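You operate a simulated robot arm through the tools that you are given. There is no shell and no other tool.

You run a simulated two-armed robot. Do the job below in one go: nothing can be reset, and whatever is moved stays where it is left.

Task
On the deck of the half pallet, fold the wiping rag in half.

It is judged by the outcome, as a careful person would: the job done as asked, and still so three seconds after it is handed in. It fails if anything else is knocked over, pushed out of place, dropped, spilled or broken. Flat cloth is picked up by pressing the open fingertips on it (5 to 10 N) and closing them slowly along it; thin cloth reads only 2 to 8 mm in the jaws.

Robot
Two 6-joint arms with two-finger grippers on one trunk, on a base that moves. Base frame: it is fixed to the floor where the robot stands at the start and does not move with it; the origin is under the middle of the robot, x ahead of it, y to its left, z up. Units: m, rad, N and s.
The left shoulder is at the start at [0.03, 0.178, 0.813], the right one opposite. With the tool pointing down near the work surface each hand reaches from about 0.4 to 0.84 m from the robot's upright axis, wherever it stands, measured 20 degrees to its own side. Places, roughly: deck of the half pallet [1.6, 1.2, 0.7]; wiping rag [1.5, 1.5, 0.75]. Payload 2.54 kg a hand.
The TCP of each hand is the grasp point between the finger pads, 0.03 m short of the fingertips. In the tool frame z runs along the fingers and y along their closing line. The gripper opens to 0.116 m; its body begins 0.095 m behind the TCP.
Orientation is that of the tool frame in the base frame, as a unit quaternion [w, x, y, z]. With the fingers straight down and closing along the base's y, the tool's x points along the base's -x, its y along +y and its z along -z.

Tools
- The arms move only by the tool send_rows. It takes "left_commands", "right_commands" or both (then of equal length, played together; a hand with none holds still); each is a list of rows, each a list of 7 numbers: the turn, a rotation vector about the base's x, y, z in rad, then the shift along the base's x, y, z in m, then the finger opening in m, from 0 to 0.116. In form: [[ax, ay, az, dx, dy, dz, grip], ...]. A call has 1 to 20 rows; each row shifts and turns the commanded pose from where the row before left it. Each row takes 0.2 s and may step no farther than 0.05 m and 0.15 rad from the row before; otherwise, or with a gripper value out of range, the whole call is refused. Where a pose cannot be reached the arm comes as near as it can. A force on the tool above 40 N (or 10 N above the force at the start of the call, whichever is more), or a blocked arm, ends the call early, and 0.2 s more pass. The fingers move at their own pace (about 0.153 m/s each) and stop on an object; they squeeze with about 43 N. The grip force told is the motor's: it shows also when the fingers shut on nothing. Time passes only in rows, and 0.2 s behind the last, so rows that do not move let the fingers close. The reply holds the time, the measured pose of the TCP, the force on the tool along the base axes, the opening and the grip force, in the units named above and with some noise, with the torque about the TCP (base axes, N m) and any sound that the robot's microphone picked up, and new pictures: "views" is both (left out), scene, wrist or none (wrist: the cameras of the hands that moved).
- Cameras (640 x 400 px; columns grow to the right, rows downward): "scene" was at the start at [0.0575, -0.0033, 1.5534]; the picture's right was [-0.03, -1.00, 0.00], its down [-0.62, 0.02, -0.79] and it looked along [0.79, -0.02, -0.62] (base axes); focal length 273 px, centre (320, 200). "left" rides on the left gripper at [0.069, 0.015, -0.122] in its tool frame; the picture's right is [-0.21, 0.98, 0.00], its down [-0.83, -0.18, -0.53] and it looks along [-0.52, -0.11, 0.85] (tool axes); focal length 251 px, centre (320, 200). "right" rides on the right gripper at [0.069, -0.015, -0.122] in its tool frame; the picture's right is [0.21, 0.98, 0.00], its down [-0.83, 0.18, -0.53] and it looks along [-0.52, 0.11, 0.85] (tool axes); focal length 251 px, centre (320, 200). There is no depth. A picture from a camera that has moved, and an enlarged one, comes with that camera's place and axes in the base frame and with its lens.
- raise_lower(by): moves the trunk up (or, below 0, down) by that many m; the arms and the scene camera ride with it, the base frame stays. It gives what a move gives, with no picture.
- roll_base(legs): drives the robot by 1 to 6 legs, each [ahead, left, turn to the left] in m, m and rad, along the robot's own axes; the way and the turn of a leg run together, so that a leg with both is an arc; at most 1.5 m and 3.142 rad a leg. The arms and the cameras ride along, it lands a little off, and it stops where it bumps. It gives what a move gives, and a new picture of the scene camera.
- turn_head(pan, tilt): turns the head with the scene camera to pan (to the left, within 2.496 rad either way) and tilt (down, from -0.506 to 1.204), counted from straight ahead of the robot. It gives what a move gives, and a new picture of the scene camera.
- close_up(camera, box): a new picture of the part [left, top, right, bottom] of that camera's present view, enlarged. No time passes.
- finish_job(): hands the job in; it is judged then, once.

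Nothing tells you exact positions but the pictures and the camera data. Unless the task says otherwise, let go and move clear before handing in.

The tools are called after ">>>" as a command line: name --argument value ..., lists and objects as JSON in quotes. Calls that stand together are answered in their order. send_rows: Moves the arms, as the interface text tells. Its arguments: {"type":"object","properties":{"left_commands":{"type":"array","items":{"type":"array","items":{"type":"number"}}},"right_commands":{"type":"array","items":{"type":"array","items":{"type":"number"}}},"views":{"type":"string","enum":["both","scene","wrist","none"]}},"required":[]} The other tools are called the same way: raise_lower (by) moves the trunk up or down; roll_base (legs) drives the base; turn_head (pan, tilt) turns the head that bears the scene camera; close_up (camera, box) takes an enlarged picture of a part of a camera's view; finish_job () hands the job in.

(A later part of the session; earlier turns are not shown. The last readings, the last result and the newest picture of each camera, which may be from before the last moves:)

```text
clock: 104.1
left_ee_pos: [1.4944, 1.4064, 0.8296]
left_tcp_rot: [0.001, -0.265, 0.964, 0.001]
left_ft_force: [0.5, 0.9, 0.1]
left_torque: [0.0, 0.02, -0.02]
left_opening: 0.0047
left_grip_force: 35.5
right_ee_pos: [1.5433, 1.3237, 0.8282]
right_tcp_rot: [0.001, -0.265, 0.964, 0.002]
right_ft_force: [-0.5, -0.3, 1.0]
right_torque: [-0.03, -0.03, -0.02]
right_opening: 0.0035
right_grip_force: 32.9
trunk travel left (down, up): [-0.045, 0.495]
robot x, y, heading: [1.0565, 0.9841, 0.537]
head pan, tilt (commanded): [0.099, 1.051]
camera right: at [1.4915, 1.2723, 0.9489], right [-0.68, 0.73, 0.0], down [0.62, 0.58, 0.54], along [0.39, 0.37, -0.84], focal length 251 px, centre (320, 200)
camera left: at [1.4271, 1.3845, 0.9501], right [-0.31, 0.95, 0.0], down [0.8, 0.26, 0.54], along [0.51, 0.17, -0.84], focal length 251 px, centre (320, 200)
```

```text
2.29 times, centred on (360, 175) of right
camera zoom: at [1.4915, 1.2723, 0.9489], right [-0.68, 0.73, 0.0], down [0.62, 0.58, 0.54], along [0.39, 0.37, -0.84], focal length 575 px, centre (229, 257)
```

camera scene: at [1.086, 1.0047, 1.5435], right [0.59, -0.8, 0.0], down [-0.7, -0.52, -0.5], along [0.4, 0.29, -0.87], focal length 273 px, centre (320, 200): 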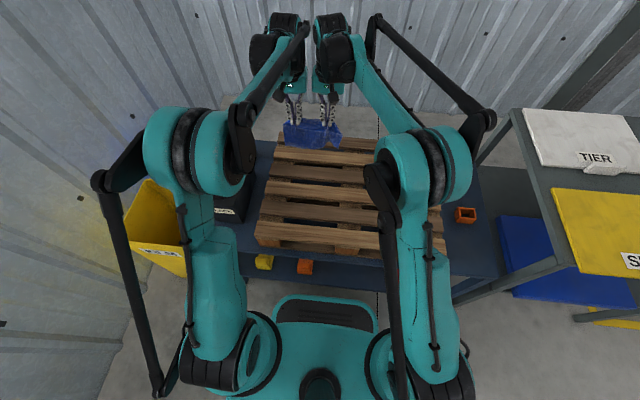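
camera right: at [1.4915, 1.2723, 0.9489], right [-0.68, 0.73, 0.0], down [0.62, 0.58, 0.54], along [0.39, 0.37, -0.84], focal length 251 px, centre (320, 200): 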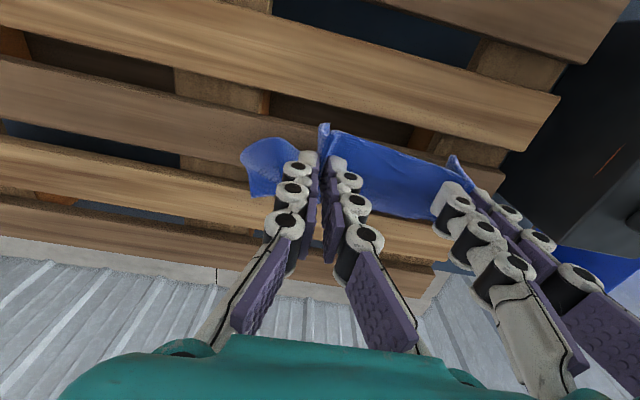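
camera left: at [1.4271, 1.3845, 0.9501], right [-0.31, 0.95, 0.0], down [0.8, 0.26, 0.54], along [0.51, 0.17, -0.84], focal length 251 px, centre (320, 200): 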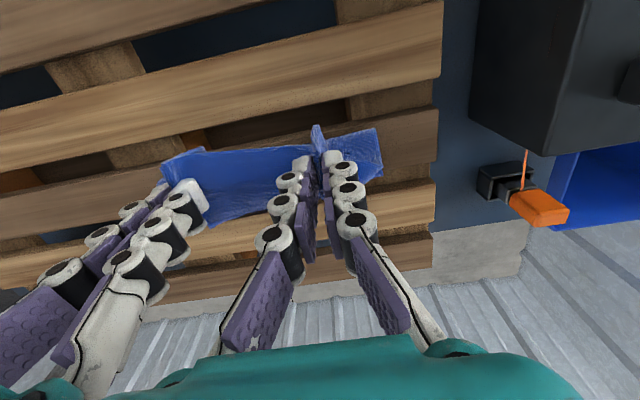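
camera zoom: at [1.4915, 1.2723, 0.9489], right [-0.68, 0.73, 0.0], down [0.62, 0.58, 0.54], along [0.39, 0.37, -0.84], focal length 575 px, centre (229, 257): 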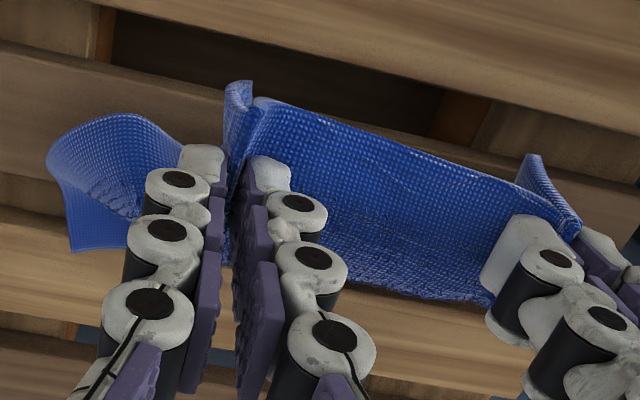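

The lower edge is curled under towards the robot but looks skewed (its left corner nearer than its right). I'll lift it again until it hangs free and check how it hangs.

>>> send_rows --left_commands '[[0, 0, 0, 0, 0, 0.03, 0.0], [0, 0, 0, 0, 0, 0.03, 0.0], [0, 0, 0, 0, 0, 0.03, 0.0], [0, 0, 0, 0, 0, 0.03, 0.0], [0, 0, 0, 0, 0, 0.02, 0.0], [0, 0, 0, 0, 0, 0, 0.0], [0, 0, 0, 0, 0, 0, 0.0]]' --right_commands '[[0, 0, 0, 0, 0, 0.03, 0.0], [0, 0, 0, 0, 0, 0.03, 0.0], [0, 0, 0, 0, 0, 0.03, 0.0], [0, 0, 0, 0, 0, 0.03, 0.0], [0, 0, 0, 0, 0, 0.02, 0.0], [0, 0, 0, 0, 0, 0, 0.0], [0, 0, 0, 0, 0, 0, 0.0]]' --views "wrist"

>>> close_up --camera "scene" --box '[272, 110, 368, 170]'

>>> close_up --camera "left" --box '[140, 80, 420, 250]'

>>> close_up --camera "right" --box '[220, 80, 500, 250]'

```text
clock: 105.7
left_ee_pos: [1.4961, 1.4088, 0.971]
left_tcp_rot: [0.002, -0.265, 0.964, -0.001]
left_ft_force: [1.0, -0.9, -1.3]
left_torque: [-0.05, -0.01, 0.0]
left_opening: 0.0046
left_grip_force: 36.1
right_ee_pos: [1.5444, 1.3232, 0.971]
right_tcp_rot: [0.001, -0.266, 0.964, 0.002]
right_ft_force: [-0.6, 0.7, -0.5]
right_torque: [-0.04, -0.01, 0.0]
right_opening: 0.0037
right_grip_force: 32.4
trunk travel left (down, up): [-0.045, 0.495]
robot x, y, heading: [1.0564, 0.9823, 0.535]
head pan, tilt (commanded): [0.099, 1.051]
camera right: at [1.4925, 1.2724, 1.091], right [-0.68, 0.73, 0.0], down [0.62, 0.58, 0.54], along [0.39, 0.37, -0.84], focal length 251 px, centre (320, 200)
camera left: at [1.4278, 1.3864, 1.0912], right [-0.31, 0.95, 0.0], down [0.8, 0.27, 0.54], along [0.51, 0.17, -0.84], focal length 251 px, centre (320, 200)
```

right: 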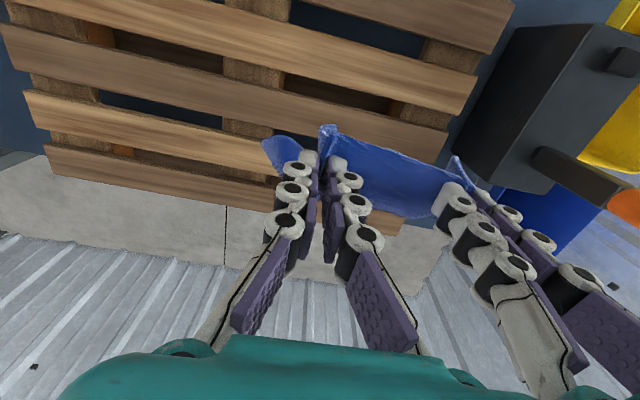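
left: 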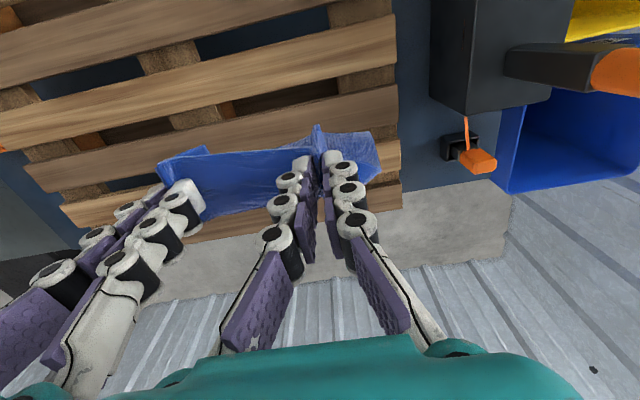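

```text
6.67 times, centred on (320, 140) of scene
camera zoom: at [1.0857, 1.0043, 1.5435], right [0.59, -0.8, 0.0], down [-0.7, -0.52, -0.5], along [0.4, 0.29, -0.87], focal length 1822 px, centre (320, 600)
```

zoom: 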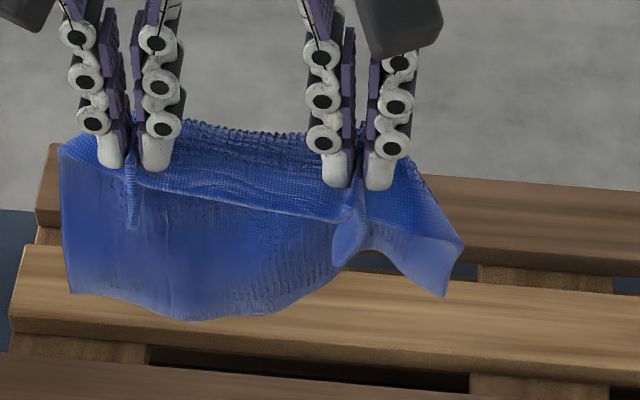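

```text
2.29 times, centred on (280, 165) of left
camera zoom: at [1.4278, 1.3864, 1.0912], right [-0.31, 0.95, 0.0], down [0.8, 0.27, 0.54], along [0.51, 0.17, -0.84], focal length 575 px, centre (411, 280)
```

zoom: 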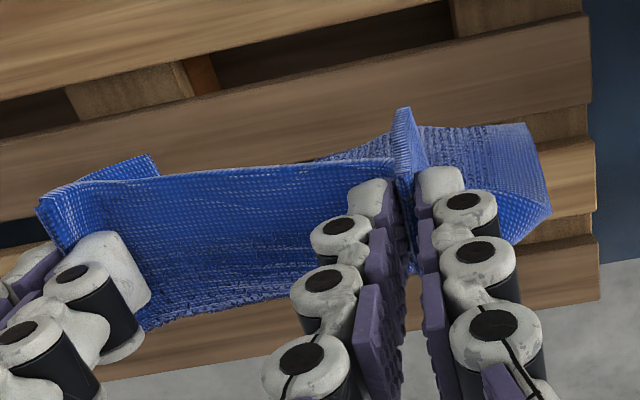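

```text
2.29 times, centred on (360, 165) of right
camera zoom: at [1.4925, 1.2724, 1.091], right [-0.68, 0.73, 0.0], down [0.62, 0.58, 0.54], along [0.39, 0.37, -0.84], focal length 575 px, centre (229, 280)
```

zoom: 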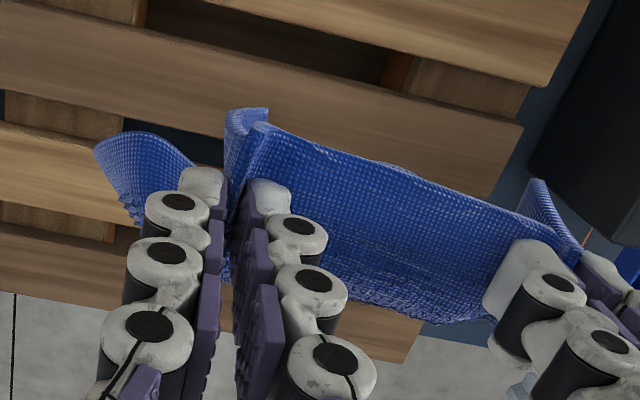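

The rag hangs reasonably straight. I'll lower it until the bottom edge just touches the deck and check again.

>>> send_rows --left_commands '[[0, 0, 0, 0, 0, -0.03, 0.0], [0, 0, 0, 0, 0, -0.03, 0.0], [0, 0, 0, 0, 0, -0.02, 0.0], [0, 0, 0, 0, 0, 0, 0.0], [0, 0, 0, 0, 0, 0, 0.0]]' --right_commands '[[0, 0, 0, 0, 0, -0.03, 0.0], [0, 0, 0, 0, 0, -0.03, 0.0], [0, 0, 0, 0, 0, -0.02, 0.0], [0, 0, 0, 0, 0, 0, 0.0], [0, 0, 0, 0, 0, 0, 0.0]]' --views "none"

>>> close_up --camera "scene" --box '[272, 130, 368, 190]'

>>> close_up --camera "right" --box '[200, 80, 480, 255]'

>>> close_up --camera "left" --box '[140, 80, 420, 250]'

```text
clock: 106.9
left_ee_pos: [1.4951, 1.408, 0.8901]
left_tcp_rot: [0.002, -0.264, 0.964, 0.0]
left_ft_force: [0.2, -0.5, -1.4]
left_torque: [-0.03, 0.04, -0.04]
left_opening: 0.0054
left_grip_force: 34.9
right_ee_pos: [1.5434, 1.3248, 0.8887]
right_tcp_rot: [0.0, -0.265, 0.964, 0.002]
right_ft_force: [0.1, 0.0, 0.1]
right_torque: [-0.06, -0.02, -0.03]
right_opening: 0.0036
right_grip_force: 33.0
trunk travel left (down, up): [-0.045, 0.495]
robot x, y, heading: [1.057, 0.9798, 0.539]
head pan, tilt (commanded): [0.099, 1.051]
```

```text
6.67 times, centred on (320, 160) of scene
camera zoom: at [1.0859, 1.0044, 1.5436], right [0.59, -0.8, 0.0], down [-0.7, -0.52, -0.5], along [0.4, 0.29, -0.87], focal length 1822 px, centre (320, 467)
```

zoom: 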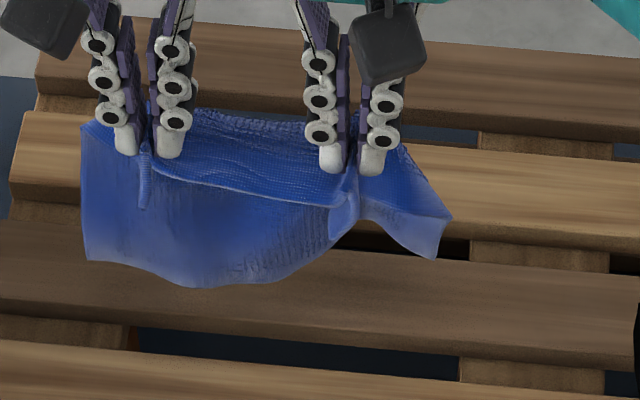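

```text
2.29 times, centred on (340, 168) of right
camera zoom: at [1.4917, 1.2736, 1.0098], right [-0.68, 0.73, 0.0], down [0.62, 0.58, 0.54], along [0.39, 0.37, -0.84], focal length 575 px, centre (274, 274)
```

zoom: 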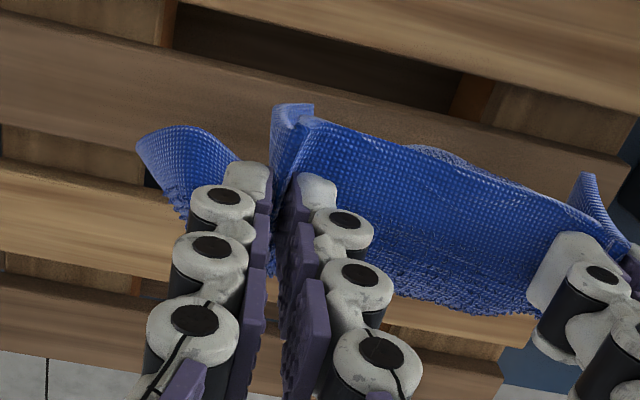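

```text
2.29 times, centred on (280, 165) of left
camera zoom: at [1.4269, 1.3859, 1.0111], right [-0.31, 0.95, 0.0], down [0.8, 0.26, 0.54], along [0.51, 0.17, -0.84], focal length 575 px, centre (411, 280)
```

zoom: 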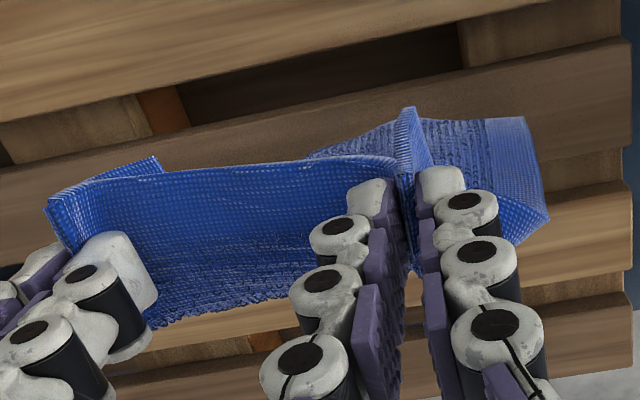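

The right part curls away behind, so lowering here would give a skewed fold. Instead I'll carry the rag to the far side, set its bottom edge down there, and drag the held near edge back towards the robot so it unrolls flat behind the hands.

>>> send_rows --left_commands '[[0, 0, 0, 0.0338, 0.02, 0.01, 0.0], [0, 0, 0, 0.0338, 0.02, 0.005, 0.0], [0, 0, 0, 0.0338, 0.02, 0, 0.0], [0, 0, 0, 0.0338, 0.02, 0, 0.0], [0, 0, 0, 0, 0, -0.03, 0.0], [0, 0, 0, 0, 0, -0.03, 0.0], [0, 0, 0, 0, 0, -0.02, 0.0], [0, 0, 0, 0, 0, 0, 0.0]]' --right_commands '[[0, 0, 0, 0.0338, 0.02, 0.01, 0.0], [0, 0, 0, 0.0338, 0.02, 0.005, 0.0], [0, 0, 0, 0.0338, 0.02, 0, 0.0], [0, 0, 0, 0.0338, 0.02, 0, 0.0], [0, 0, 0, 0, 0, -0.03, 0.0], [0, 0, 0, 0, 0, -0.03, 0.0], [0, 0, 0, 0, 0, -0.02, 0.0], [0, 0, 0, 0, 0, 0, 0.0]]' --views "wrist"

>>> close_up --camera "scene" --box '[264, 100, 376, 170]'

```text
clock: 108.7
left_ee_pos: [1.6301, 1.487, 0.8278]
left_tcp_rot: [0.002, -0.265, 0.964, -0.001]
left_ft_force: [-0.4, 0.5, 1.7]
left_torque: [0.06, 0.01, 0.01]
left_opening: 0.0037
left_grip_force: 33.9
right_ee_pos: [1.6772, 1.4046, 0.8242]
right_tcp_rot: [0.001, -0.266, 0.964, 0.003]
right_ft_force: [-0.8, -0.8, 0.4]
right_torque: [-0.06, -0.05, -0.02]
right_opening: 0.0035
right_grip_force: 32.3
trunk travel left (down, up): [-0.045, 0.495]
robot x, y, heading: [1.0566, 0.983, 0.538]
head pan, tilt (commanded): [0.099, 1.051]
camera right: at [1.6255, 1.3538, 0.9441], right [-0.68, 0.73, 0.0], down [0.62, 0.58, 0.54], along [0.39, 0.37, -0.84], focal length 251 px, centre (320, 200)
camera left: at [1.5622, 1.4655, 0.9479], right [-0.31, 0.95, 0.0], down [0.8, 0.26, 0.54], along [0.51, 0.17, -0.84], focal length 251 px, centre (320, 200)
```

right: 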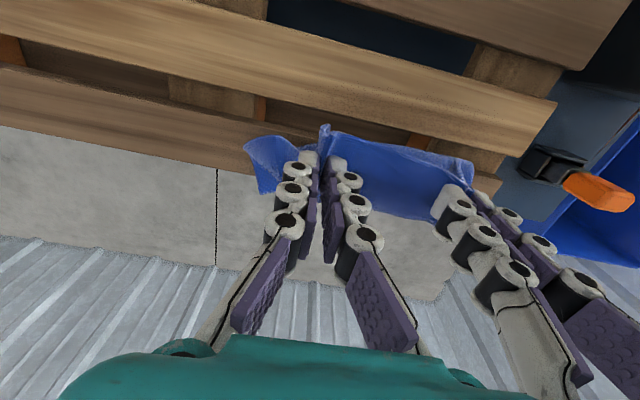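
left: 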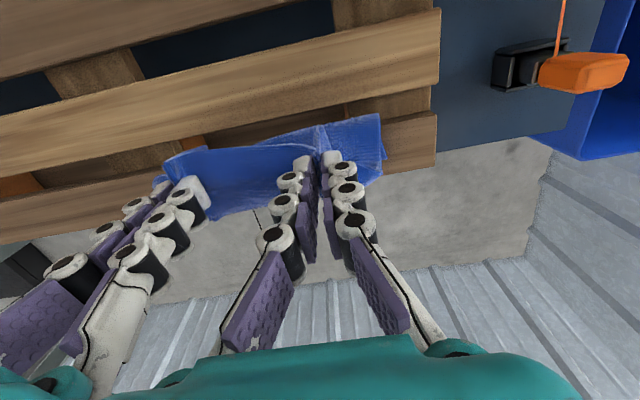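

```text
5.71 times, centred on (320, 135) of scene
camera zoom: at [1.0857, 1.0043, 1.5436], right [0.59, -0.8, 0.0], down [-0.7, -0.52, -0.5], along [0.4, 0.29, -0.87], focal length 1562 px, centre (320, 571)
```

zoom: 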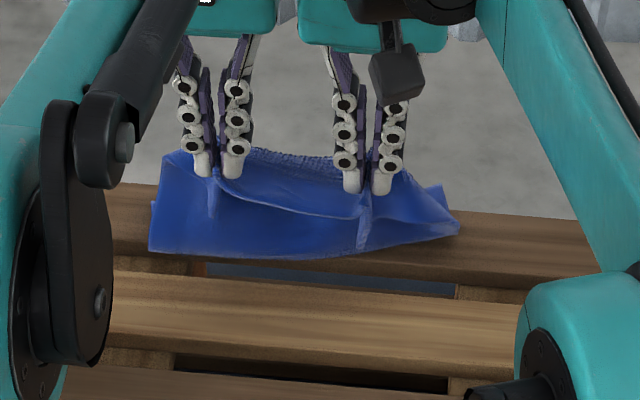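

The bottom edge now rests on the back slat. I'll drag the held edge towards the robot while lowering it.

>>> send_rows --left_commands '[[0, 0, 0, -0.0172, -0.0102, -0.012, 0.0], [0, 0, 0, -0.0172, -0.0102, -0.012, 0.0], [0, 0, 0, -0.0172, -0.0102, -0.011, 0.0], [0, 0, 0, -0.0172, -0.0102, -0.01, 0.0], [0, 0, 0, -0.0172, -0.0102, -0.008, 0.0], [0, 0, 0, 0, 0, 0, 0.0]]' --right_commands '[[0, 0, 0, -0.0172, -0.0102, -0.011, 0.0], [0, 0, 0, -0.0172, -0.0102, -0.011, 0.0], [0, 0, 0, -0.0172, -0.0102, -0.01, 0.0], [0, 0, 0, -0.0172, -0.0102, -0.009, 0.0], [0, 0, 0, -0.0172, -0.0102, -0.008, 0.0], [0, 0, 0, 0, 0, 0, 0.0]]' --views "wrist"

>>> close_up --camera "scene" --box '[264, 110, 376, 180]'

```text
clock: 110.1
left_ee_pos: [1.5417, 1.4361, 0.7722]
left_tcp_rot: [0.002, -0.265, 0.964, 0.0]
left_ft_force: [-0.7, -0.3, -0.7]
left_torque: [-0.03, 0.04, 0.0]
left_opening: 0.0046
left_grip_force: 35.2
right_ee_pos: [1.5898, 1.3529, 0.7744]
right_tcp_rot: [0.001, -0.266, 0.964, 0.001]
right_ft_force: [-1.1, 0.9, -0.8]
right_torque: [-0.04, 0.0, 0.05]
right_opening: 0.004
right_grip_force: 34.5
trunk travel left (down, up): [-0.045, 0.495]
robot x, y, heading: [1.0582, 0.9799, 0.539]
head pan, tilt (commanded): [0.099, 1.051]
camera right: at [1.5378, 1.3016, 0.8951], right [-0.68, 0.73, 0.0], down [0.62, 0.58, 0.54], along [0.39, 0.37, -0.84], focal length 251 px, centre (320, 200)
camera left: at [1.4751, 1.4134, 0.8935], right [-0.31, 0.95, 0.0], down [0.8, 0.26, 0.54], along [0.51, 0.17, -0.84], focal length 251 px, centre (320, 200)
```

right: 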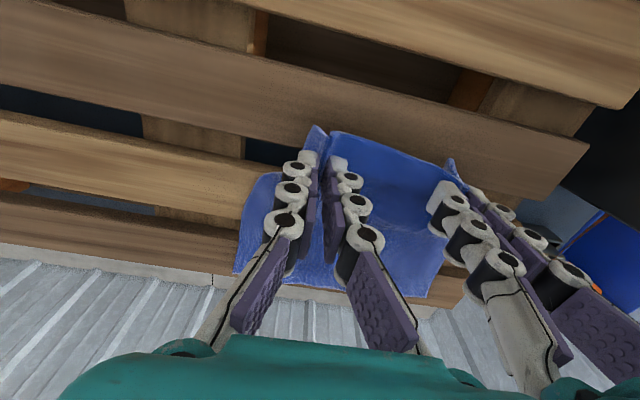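
left: 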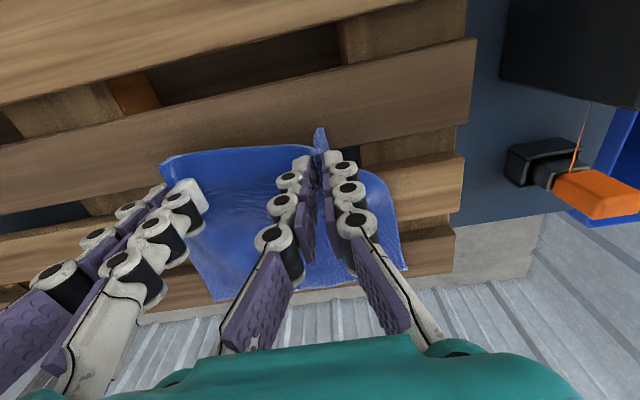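

```text
5.71 times, centred on (320, 145) of scene
camera zoom: at [1.0859, 1.0045, 1.5436], right [0.59, -0.8, 0.0], down [-0.7, -0.52, -0.5], along [0.4, 0.29, -0.87], focal length 1562 px, centre (320, 514)
```

zoom: 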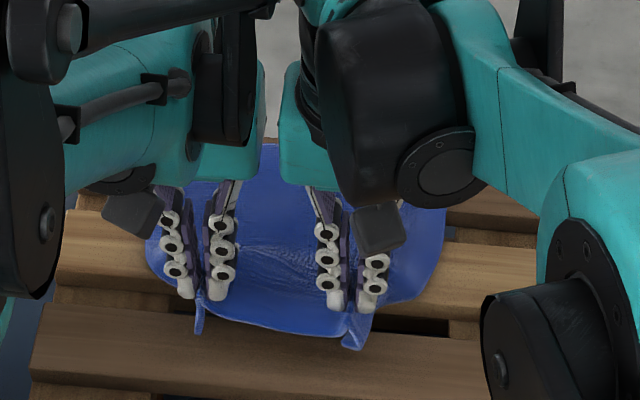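

It unrolled beautifully and now trails flat behind the hands. I'll keep dragging to bring the near edge onto the fourth slat.

>>> send_rows --left_commands '[[0, 0, 0, -0.0172, -0.0102, -0.007, 0.0], [0, 0, 0, -0.0172, -0.0102, -0.005, 0.0], [0, 0, 0, -0.0172, -0.0102, -0.004, 0.0], [0, 0, 0, -0.0172, -0.0102, -0.003, 0.0], [0, 0, 0, 0, 0, 0, 0.0]]' --right_commands '[[0, 0, 0, -0.0172, -0.0102, -0.007, 0.0], [0, 0, 0, -0.0172, -0.0102, -0.006, 0.0], [0, 0, 0, -0.0172, -0.0102, -0.005, 0.0], [0, 0, 0, -0.0172, -0.0102, -0.003, 0.0], [0, 0, 0, 0, 0, 0, 0.0]]' --views "wrist"

>>> close_up --camera "scene" --box '[256, 120, 384, 200]'

```text
clock: 111.3
left_ee_pos: [1.4754, 1.3953, 0.7528]
left_tcp_rot: [0.001, -0.265, 0.964, 0.0]
left_ft_force: [0.3, -0.3, -0.7]
left_torque: [-0.04, -0.01, -0.03]
left_opening: 0.0047
left_grip_force: 31.8
right_ee_pos: [1.5228, 1.3119, 0.755]
right_tcp_rot: [0.001, -0.266, 0.964, 0.002]
right_ft_force: [-0.6, -0.2, 1.0]
right_torque: [-0.01, -0.03, 0.02]
right_opening: 0.003
right_grip_force: 30.6
trunk travel left (down, up): [-0.045, 0.495]
robot x, y, heading: [1.0563, 0.9766, 0.538]
head pan, tilt (commanded): [0.099, 1.051]
camera right: at [1.4705, 1.2604, 0.8752], right [-0.68, 0.73, 0.0], down [0.62, 0.58, 0.54], along [0.39, 0.37, -0.84], focal length 251 px, centre (320, 200)
camera left: at [1.4075, 1.3738, 0.8733], right [-0.31, 0.95, 0.0], down [0.8, 0.27, 0.54], along [0.51, 0.17, -0.84], focal length 251 px, centre (320, 200)
```

right: 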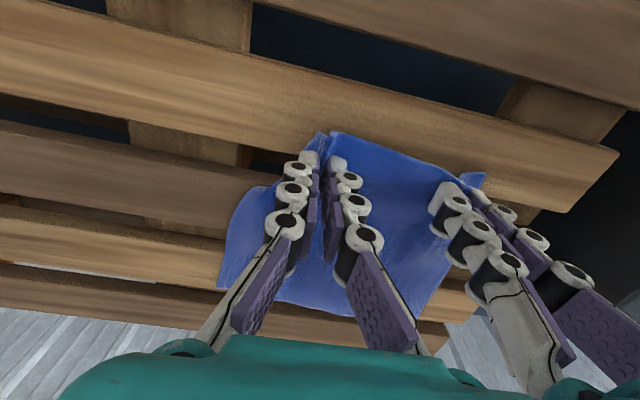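
left: 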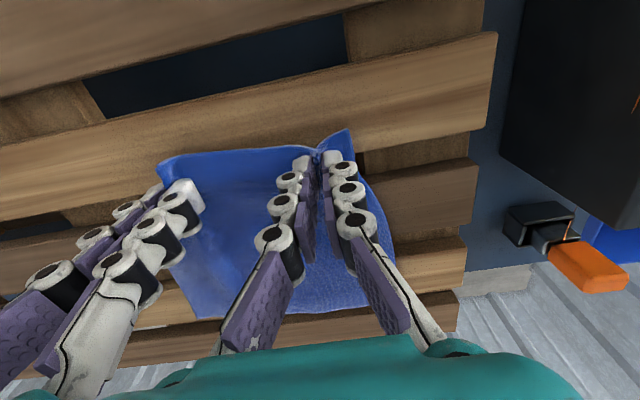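

```text
5.00 times, centred on (320, 160) of scene
camera zoom: at [1.0859, 1.0045, 1.5436], right [0.59, -0.8, 0.0], down [-0.7, -0.52, -0.5], along [0.4, 0.29, -0.87], focal length 1367 px, centre (320, 400)
```

zoom: 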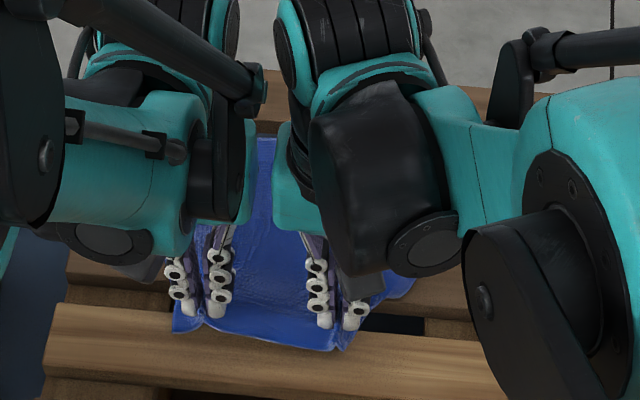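

>>> send_rows --left_commands '[[0, 0, 0, -0.0015, 0.0026, -0.004, 0.0], [0, 0, 0, -0.0015, 0.0015, -0.004, 0.0], [0, 0, 0, 0, 0, -0.002, 0.0], [0, 0, 0, 0, 0, 0, 0.0]]' --right_commands '[[0, 0, 0, 0.0015, -0.0026, -0.004, 0.0], [0, 0, 0, 0.0005, -0.0015, -0.005, 0.0], [0, 0, 0, 0, 0, -0.003, 0.0], [0, 0, 0, 0, 0, 0, 0.0]]' --views "none"

```text
clock: 112.3
left_ee_pos: [1.4731, 1.3986, 0.7429]
left_tcp_rot: [0.003, -0.264, 0.964, -0.001]
left_ft_force: [6.1, -12.9, 0.8]
left_torque: [-0.38, -0.25, 0.01]
left_opening: 0.0043
left_grip_force: 33.3
right_ee_pos: [1.5239, 1.3081, 0.7432]
right_tcp_rot: [0.003, -0.266, 0.964, 0.004]
right_ft_force: [-7.3, 18.4, 22.7]
right_torque: [0.58, 0.24, -0.07]
right_opening: 0.0039
right_grip_force: 32.3
trunk travel left (down, up): [-0.045, 0.495]
robot x, y, heading: [1.0583, 0.9817, 0.538]
head pan, tilt (commanded): [0.099, 1.051]
```

>>> send_rows --left_commands '[[0, 0, 0, 0.0005, -0.001, -0.001, 0.0], [0, 0, 0, 0, 0, 0, 0.005], [0, 0, 0, 0, 0, 0, 0.01], [0, 0, 0, 0, 0, 0, 0.015], [0, 0, 0, 0, 0, 0, 0.02], [0, 0, 0, 0, 0, 0, 0.025], [0, 0, 0, 0, 0, 0, 0.03], [0, 0, 0, 0, 0, 0, 0.036], [0, 0, 0, 0, 0, 0, 0.043], [0, 0, 0, 0, 0, 0, 0.05], [0, 0, 0, 0, 0, 0.01, 0.05], [0, 0, 0, 0, 0, 0.03, 0.05], [0, 0, 0, 0, 0, 0.04, 0.05]]' --right_commands '[[0, 0, 0, -0.0005, 0.001, 0.0012, 0.0], [0, 0, 0, 0, 0, 0, 0.005], [0, 0, 0, 0, 0, 0, 0.01], [0, 0, 0, 0, 0, 0, 0.015], [0, 0, 0, 0, 0, 0, 0.02], [0, 0, 0, 0, 0, 0, 0.025], [0, 0, 0, 0, 0, 0, 0.03], [0, 0, 0, 0, 0, 0, 0.036], [0, 0, 0, 0, 0, 0, 0.043], [0, 0, 0, 0, 0, 0, 0.05], [0, 0, 0, 0, 0, 0.01, 0.05], [0, 0, 0, 0, 0, 0.03, 0.05], [0, 0, 0, 0, 0, 0.04, 0.05]]' --views "wrist"

>>> close_up --camera "scene" --box '[256, 130, 384, 210]'

```text
clock: 115.1
left_ee_pos: [1.4718, 1.3958, 0.8233]
left_tcp_rot: [0.003, -0.265, 0.964, 0.0]
left_ft_force: [-0.5, 0.2, 0.4]
left_torque: [0.0, -0.03, -0.02]
left_opening: 0.05
left_grip_force: 0.0
right_ee_pos: [1.522, 1.3072, 0.8244]
right_tcp_rot: [0.002, -0.266, 0.964, 0.002]
right_ft_force: [-0.4, -0.9, 0.4]
right_torque: [0.01, -0.01, 0.02]
right_opening: 0.0503
right_grip_force: 0.1
trunk travel left (down, up): [-0.045, 0.495]
robot x, y, heading: [1.0577, 0.9812, 0.536]
head pan, tilt (commanded): [0.099, 1.051]
camera right: at [1.4701, 1.2571, 0.9444], right [-0.68, 0.73, 0.0], down [0.62, 0.58, 0.54], along [0.39, 0.37, -0.84], focal length 251 px, centre (320, 200)
camera left: at [1.4038, 1.3752, 0.9446], right [-0.31, 0.95, 0.0], down [0.8, 0.26, 0.54], along [0.51, 0.17, -0.84], focal length 251 px, centre (320, 200)
```

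right: 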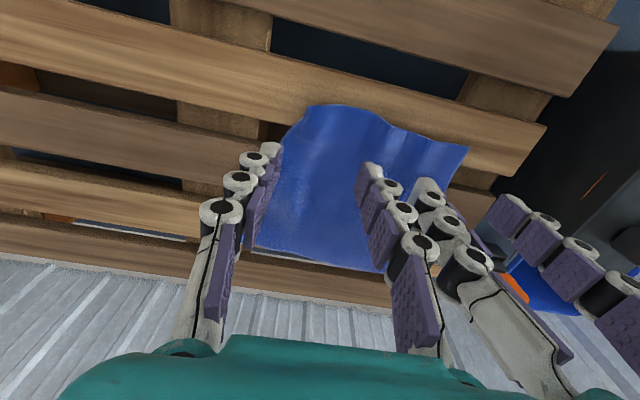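
left: 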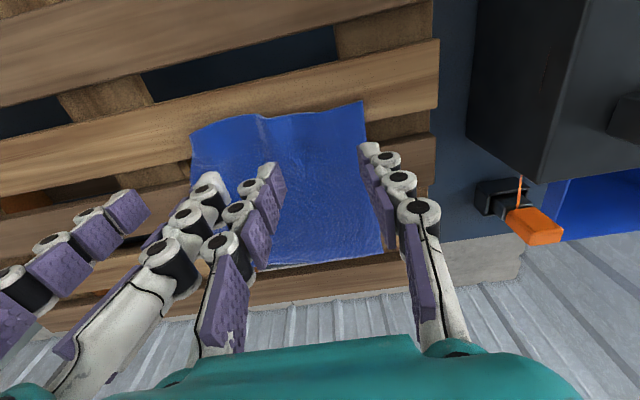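

```text
5.00 times, centred on (320, 170) of scene
camera zoom: at [1.0846, 1.0034, 1.5437], right [0.59, -0.8, 0.0], down [-0.7, -0.52, -0.5], along [0.4, 0.3, -0.87], focal length 1367 px, centre (320, 350)
```

zoom: 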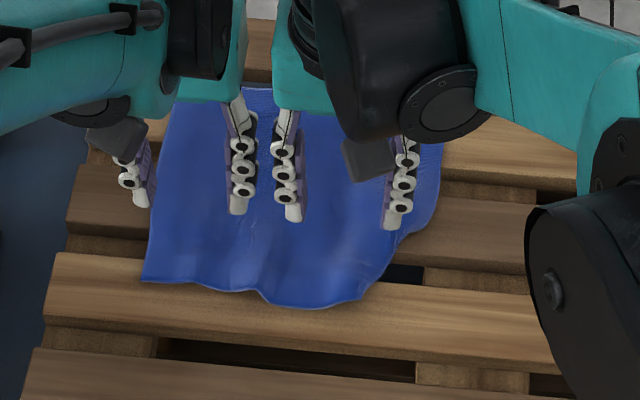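

The rag is laid back with its near edge on the fourth slat, but the near-right corner looks tucked under. I'll raise the hands and look closely.

>>> send_rows --left_commands '[[0, 0, 0, -0.02, 0.0, 0.04, 0.05], [0, 0, 0, -0.02, 0.0, 0.04, 0.05]]' --right_commands '[[0, 0, 0, 0.01, -0.04, 0.03, 0.05], [0, 0, 0, 0.01, -0.04, 0.03, 0.05]]' --views "none"

>>> close_up --camera "scene" --box '[272, 130, 368, 190]'

>>> close_up --camera "right" --box '[240, 80, 560, 280]'

>>> close_up --camera "left" --box '[140, 80, 460, 280]'

```text
refused: row 1 steps farther than a row can; nothing moved
```

```text
6.67 times, centred on (320, 160) of scene
camera zoom: at [1.0846, 1.0034, 1.5437], right [0.59, -0.8, 0.0], down [-0.7, -0.52, -0.5], along [0.4, 0.3, -0.87], focal length 1822 px, centre (320, 467)
```

zoom: 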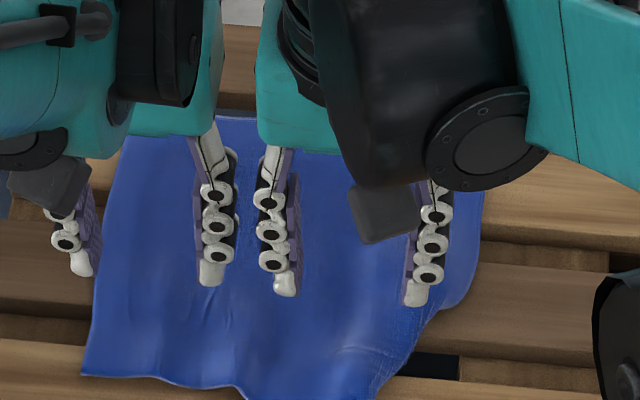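

```text
2.00 times, centred on (400, 180) of right
camera zoom: at [1.4701, 1.2571, 0.9444], right [-0.68, 0.73, 0.0], down [0.62, 0.58, 0.54], along [0.39, 0.37, -0.84], focal length 503 px, centre (160, 240)
```

zoom: 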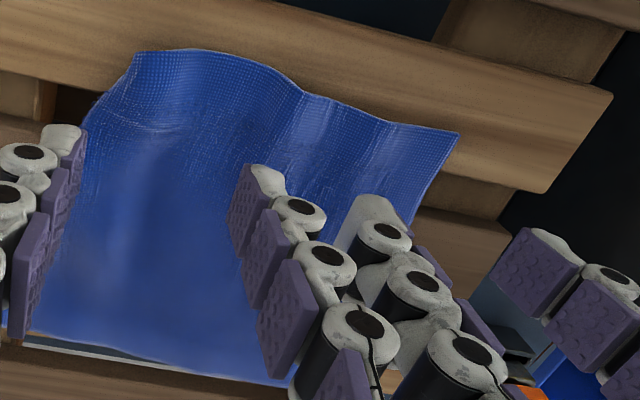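

```text
2.00 times, centred on (300, 180) of left
camera zoom: at [1.4038, 1.3752, 0.9446], right [-0.31, 0.95, 0.0], down [0.8, 0.26, 0.54], along [0.51, 0.17, -0.84], focal length 503 px, centre (360, 240)
```

zoom: 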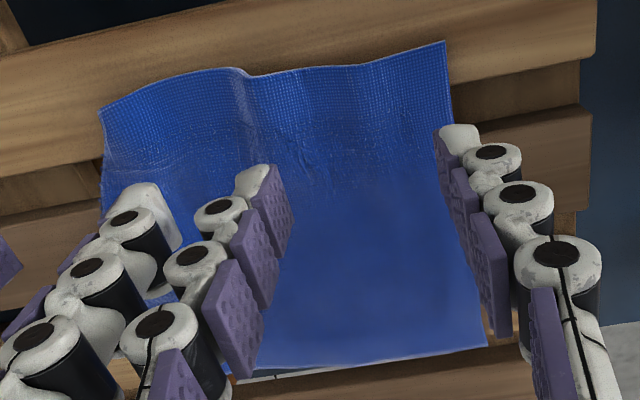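

The near-right corner is folded underneath (about 5 cm), while the far edge now lies straight on the second slat, which is what I want. I'll pinch the near edge with the right hand beside that corner and lift so the corner can drop open.

>>> send_rows --right_commands '[[0, 0, 0, -0.0043, -0.0025, -0.03, 0.036], [0, 0, 0, 0, 0, -0.03, 0.036], [0, 0, 0, 0, 0, -0.016, 0.036], [0, 0, 0, 0, 0, -0.003, 0.036], [0, 0, 0, 0, 0, 0, 0.036]]' --left_commands '[[0, 0, 0, 0, 0, 0.03, 0.05], [0, 0, 0, 0, 0, 0.03, 0.05], [0, 0, 0, 0, 0, 0.0, 0.05], [0, 0, 0, 0, 0, 0, 0.05], [0, 0, 0, 0, 0, 0, 0.05]]' --views "none"

```text
clock: 116.3
left_ee_pos: [1.4715, 1.3965, 0.883]
left_tcp_rot: [0.003, -0.265, 0.964, -0.001]
left_ft_force: [-0.4, 0.6, 0.3]
left_torque: [-0.01, -0.01, 0.02]
left_opening: 0.05
left_grip_force: 0.1
right_ee_pos: [1.5205, 1.308, 0.7452]
right_tcp_rot: [0.001, -0.265, 0.964, 0.003]
right_ft_force: [0.1, 0.9, 5.9]
right_torque: [0.03, -0.11, 0.02]
right_opening: 0.0367
right_grip_force: 0.6
trunk travel left (down, up): [-0.045, 0.495]
robot x, y, heading: [1.0579, 0.9808, 0.54]
head pan, tilt (commanded): [0.099, 1.051]
```

>>> send_rows --right_commands '[[0, 0, 0, 0, 0, -0.0007, 0.034], [0, 0, 0, 0, 0, 0, 0.03], [0, 0, 0, 0, 0, 0, 0.026], [0, 0, 0, 0, 0, 0, 0.022], [0, 0, 0, 0, 0, 0, 0.018], [0, 0, 0, 0, 0, 0, 0.014], [0, 0, 0, 0, 0, 0, 0.01], [0, 0, 0, 0, 0, 0, 0.005], [0, 0, 0, 0, 0, 0, 0.0], [0, 0, 0, 0, 0, 0, 0.0]]' --views "wrist"

```text
clock: 118.5
left_ee_pos: [1.4714, 1.3979, 0.8838]
left_tcp_rot: [0.003, -0.265, 0.964, 0.0]
left_ft_force: [-0.7, 0.4, -0.1]
left_torque: [-0.03, 0.02, -0.01]
left_opening: 0.0499
left_grip_force: 0.0
right_ee_pos: [1.5194, 1.3074, 0.7437]
right_tcp_rot: [0.002, -0.266, 0.964, 0.002]
right_ft_force: [-1.0, 1.3, 9.1]
right_torque: [0.07, 0.05, 0.01]
right_opening: 0.0052
right_grip_force: 34.3
trunk travel left (down, up): [-0.045, 0.495]
robot x, y, heading: [1.0535, 0.9816, 0.538]
head pan, tilt (commanded): [0.099, 1.051]
camera right: at [1.4683, 1.2556, 0.8641], right [-0.68, 0.73, 0.0], down [0.62, 0.58, 0.54], along [0.39, 0.37, -0.84], focal length 251 px, centre (320, 200)
```

right: 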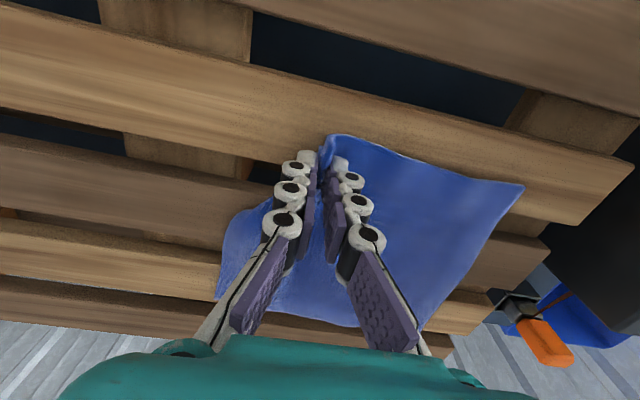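

>>> send_rows --right_commands '[[0, 0, 0, 0, 0, 0.02, 0.0], [0, 0, 0, 0, 0, 0.025, 0.0], [0, 0, 0, 0, 0, 0.025, 0.0], [0, 0, 0, 0, 0, 0.01, 0.0], [0, 0, 0, 0, 0, 0, 0.0]]' --views "wrist"

>>> close_up --camera "scene" --box '[272, 130, 384, 200]'

>>> close_up --camera "left" --box '[60, 60, 380, 260]'

```text
clock: 119.7
left_ee_pos: [1.4714, 1.3982, 0.8833]
left_tcp_rot: [0.002, -0.265, 0.964, -0.001]
left_ft_force: [-0.7, 0.3, 0.0]
left_torque: [0.02, -0.02, -0.02]
left_opening: 0.0501
left_grip_force: 0.0
right_ee_pos: [1.5214, 1.3055, 0.8233]
right_tcp_rot: [0.002, -0.265, 0.964, 0.002]
right_ft_force: [-0.6, -0.2, -0.4]
right_torque: [-0.01, 0.0, 0.03]
right_opening: 0.0047
right_grip_force: 34.3
trunk travel left (down, up): [-0.045, 0.495]
robot x, y, heading: [1.0571, 0.9788, 0.539]
head pan, tilt (commanded): [0.099, 1.051]
camera right: at [1.4691, 1.2548, 0.9445], right [-0.68, 0.73, 0.0], down [0.62, 0.58, 0.54], along [0.39, 0.37, -0.84], focal length 251 px, centre (320, 200)
```

right: 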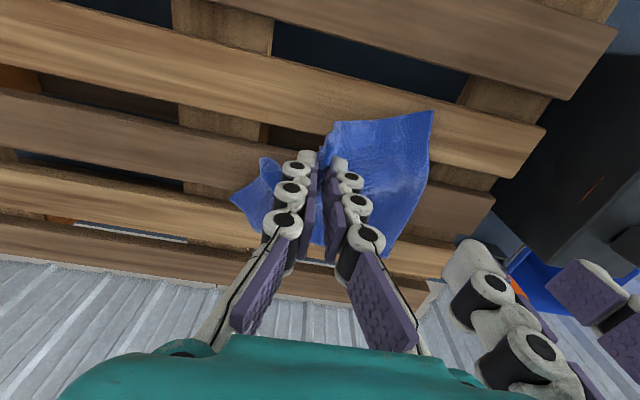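

```text
5.71 times, centred on (328, 165) of scene
camera zoom: at [1.0858, 1.0043, 1.5436], right [0.59, -0.8, 0.0], down [-0.7, -0.52, -0.5], along [0.4, 0.29, -0.87], focal length 1562 px, centre (274, 400)
```

zoom: 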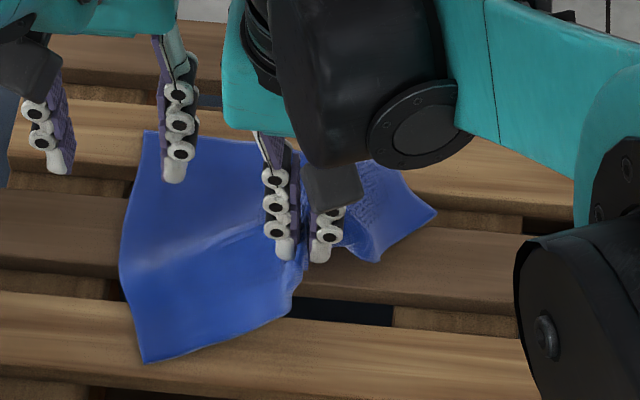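

```text
2.00 times, centred on (220, 160) of left
camera zoom: at [1.4038, 1.3759, 1.0038], right [-0.31, 0.95, 0.0], down [0.8, 0.26, 0.54], along [0.51, 0.17, -0.84], focal length 503 px, centre (520, 280)
```

zoom: 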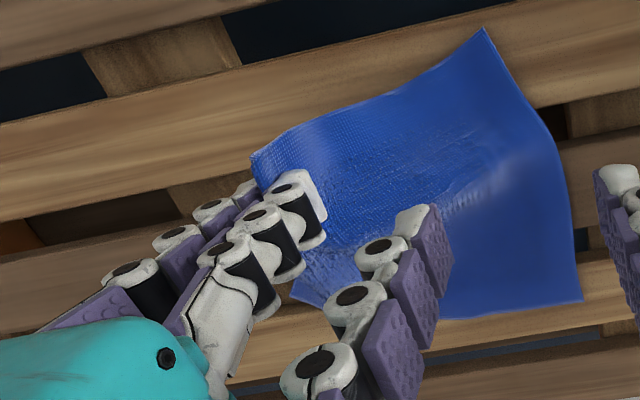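

The corner now seems to hang out to the right of the hand. I'll lower it while moving slightly left so the corner lays outwards, then ease back.

>>> send_rows --right_commands '[[0, 0, 0, -0.0076, 0.0129, -0.015, 0.0], [0, 0, 0, -0.0051, 0.0086, -0.02, 0.0], [0, 0, 0, 0, 0, -0.02, 0.0], [0, 0, 0, 0, 0, -0.015, 0.0], [0, 0, 0, 0, 0, 0, 0.0]]' --views "wrist"

>>> close_up --camera "right" --box '[200, 80, 480, 255]'

>>> close_up --camera "scene" --box '[272, 130, 384, 200]'

```text
clock: 120.9
left_ee_pos: [1.4713, 1.3972, 0.882]
left_tcp_rot: [0.002, -0.265, 0.964, -0.001]
left_ft_force: [-5.0, 5.4, -2.8]
left_torque: [-0.06, -0.08, -0.04]
left_opening: 0.0463
left_grip_force: 0.0
right_ee_pos: [1.5095, 1.3267, 0.7541]
right_tcp_rot: [0.001, -0.265, 0.964, 0.003]
right_ft_force: [4.4, -7.0, 4.8]
right_torque: [1.1, 0.79, -0.08]
right_opening: 0.0047
right_grip_force: 33.5
trunk travel left (down, up): [-0.045, 0.495]
robot x, y, heading: [1.0578, 0.9786, 0.538]
head pan, tilt (commanded): [0.099, 1.051]
camera right: at [1.4566, 1.2756, 0.8756], right [-0.68, 0.73, 0.0], down [0.62, 0.58, 0.54], along [0.39, 0.37, -0.84], focal length 251 px, centre (320, 200)
```

right: 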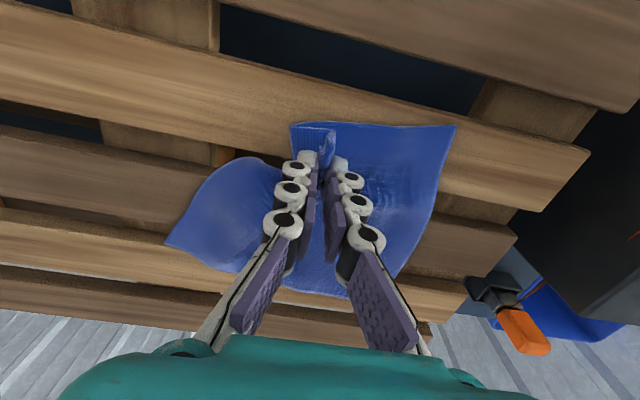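

```text
2.29 times, centred on (340, 168) of right
camera zoom: at [1.4566, 1.2756, 0.8756], right [-0.68, 0.73, 0.0], down [0.62, 0.58, 0.54], along [0.39, 0.37, -0.84], focal length 575 px, centre (274, 274)
```

zoom: 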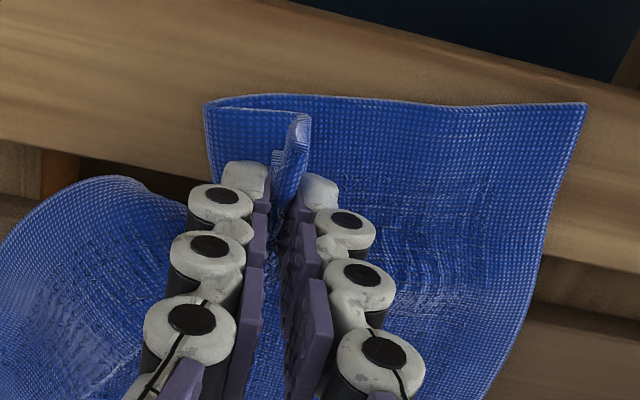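

```text
5.71 times, centred on (328, 165) of scene
camera zoom: at [1.0856, 1.0042, 1.5436], right [0.59, -0.8, 0.0], down [-0.7, -0.52, -0.5], along [0.4, 0.3, -0.87], focal length 1562 px, centre (274, 400)
```

zoom: 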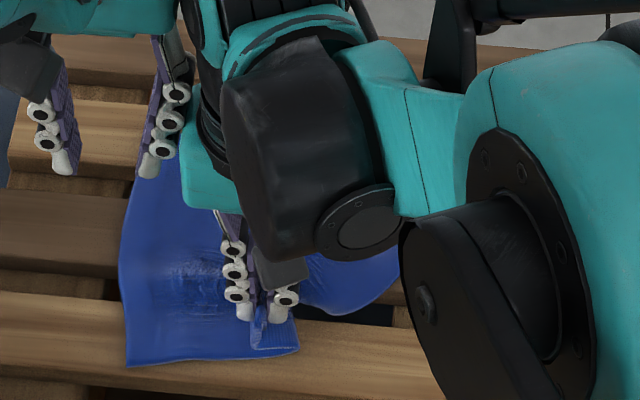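

The hands are touching lightly, so first I'll move the left hand well out of the way. The near-right corner is still tucked under, pointing left.

>>> send_rows --left_commands '[[0, 0, 0, -0.01, 0.02, 0.03, 0.05], [0, 0, 0, -0.02, 0.015, 0.03, 0.05], [0, 0, 0, -0.04, 0.0, 0.01, 0.05], [0, 0, 0, -0.04, -0.01, 0.0, 0.05]]' --right_commands '[[0, 0, 0, 0, 0, 0, 0.0], [0, 0, 0, 0, 0, 0, 0.0], [0, 0, 0, 0, 0, 0, 0.0], [0, 0, 0, 0, 0, 0, 0.0]]' --views "both"

>>> close_up --camera "left" --box '[0, 0, 640, 400]'

```text
clock: 121.9
left_ee_pos: [1.361, 1.4253, 0.9534]
left_tcp_rot: [0.003, -0.265, 0.964, 0.0]
left_ft_force: [-0.5, -0.1, 0.0]
left_torque: [0.04, -0.01, 0.0]
left_opening: 0.05
left_grip_force: 0.0
right_ee_pos: [1.5085, 1.3257, 0.756]
right_tcp_rot: [0.002, -0.266, 0.964, 0.002]
right_ft_force: [-0.5, 0.3, 0.5]
right_torque: [-0.02, -0.04, -0.04]
right_opening: 0.0046
right_grip_force: 34.1
trunk travel left (down, up): [-0.045, 0.495]
robot x, y, heading: [1.0606, 0.9793, 0.532]
head pan, tilt (commanded): [0.099, 1.051]
camera scene: at [1.0846, 1.0037, 1.5436], right [0.59, -0.8, 0.0], down [-0.7, -0.52, -0.5], along [0.4, 0.3, -0.87], focal length 273 px, centre (320, 200)
camera right: at [1.4561, 1.2753, 0.8762], right [-0.68, 0.73, 0.0], down [0.62, 0.58, 0.54], along [0.39, 0.37, -0.84], focal length 251 px, centre (320, 200)
camera left: at [1.2926, 1.4036, 1.0736], right [-0.31, 0.95, 0.0], down [0.8, 0.26, 0.54], along [0.51, 0.17, -0.84], focal length 251 px, centre (320, 200)
```

scene: 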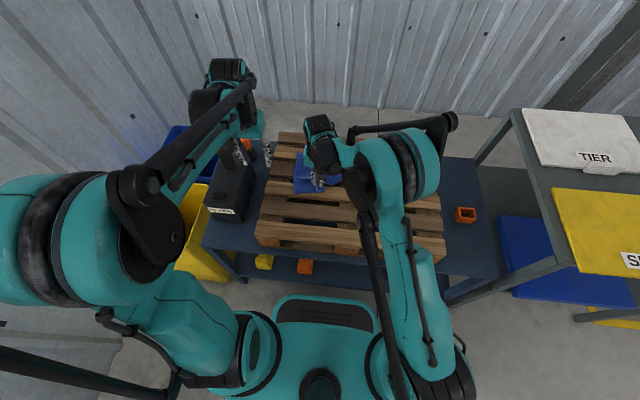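
right: 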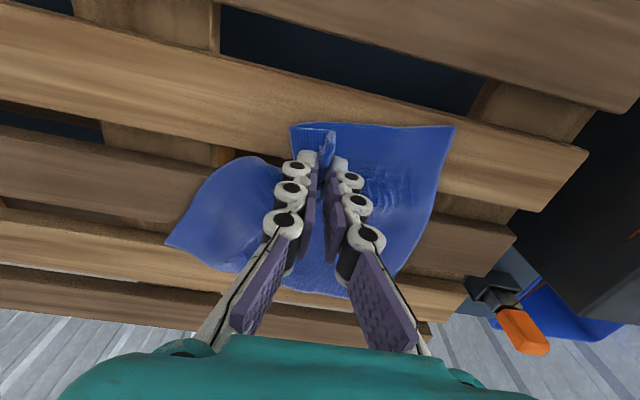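
left: 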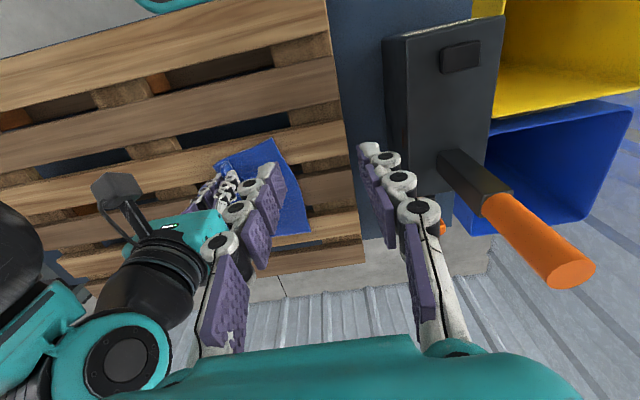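

```text
1.00 times, centred on (320, 200) of left (not enlarged: the box is as wide or as high as the picture)
camera zoom: at [1.2926, 1.4036, 1.0736], right [-0.31, 0.95, 0.0], down [0.8, 0.26, 0.54], along [0.51, 0.17, -0.84], focal length 251 px, centre (320, 200)
```

zoom: 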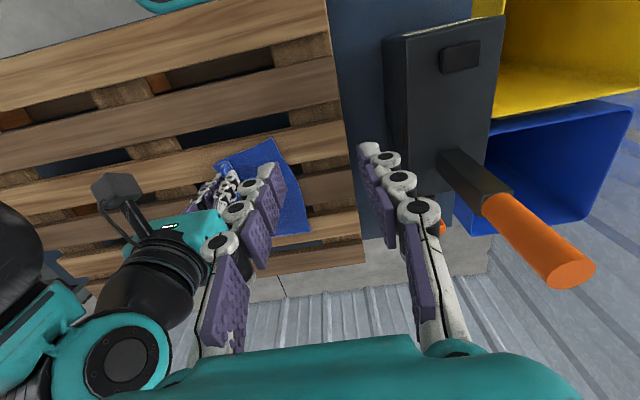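

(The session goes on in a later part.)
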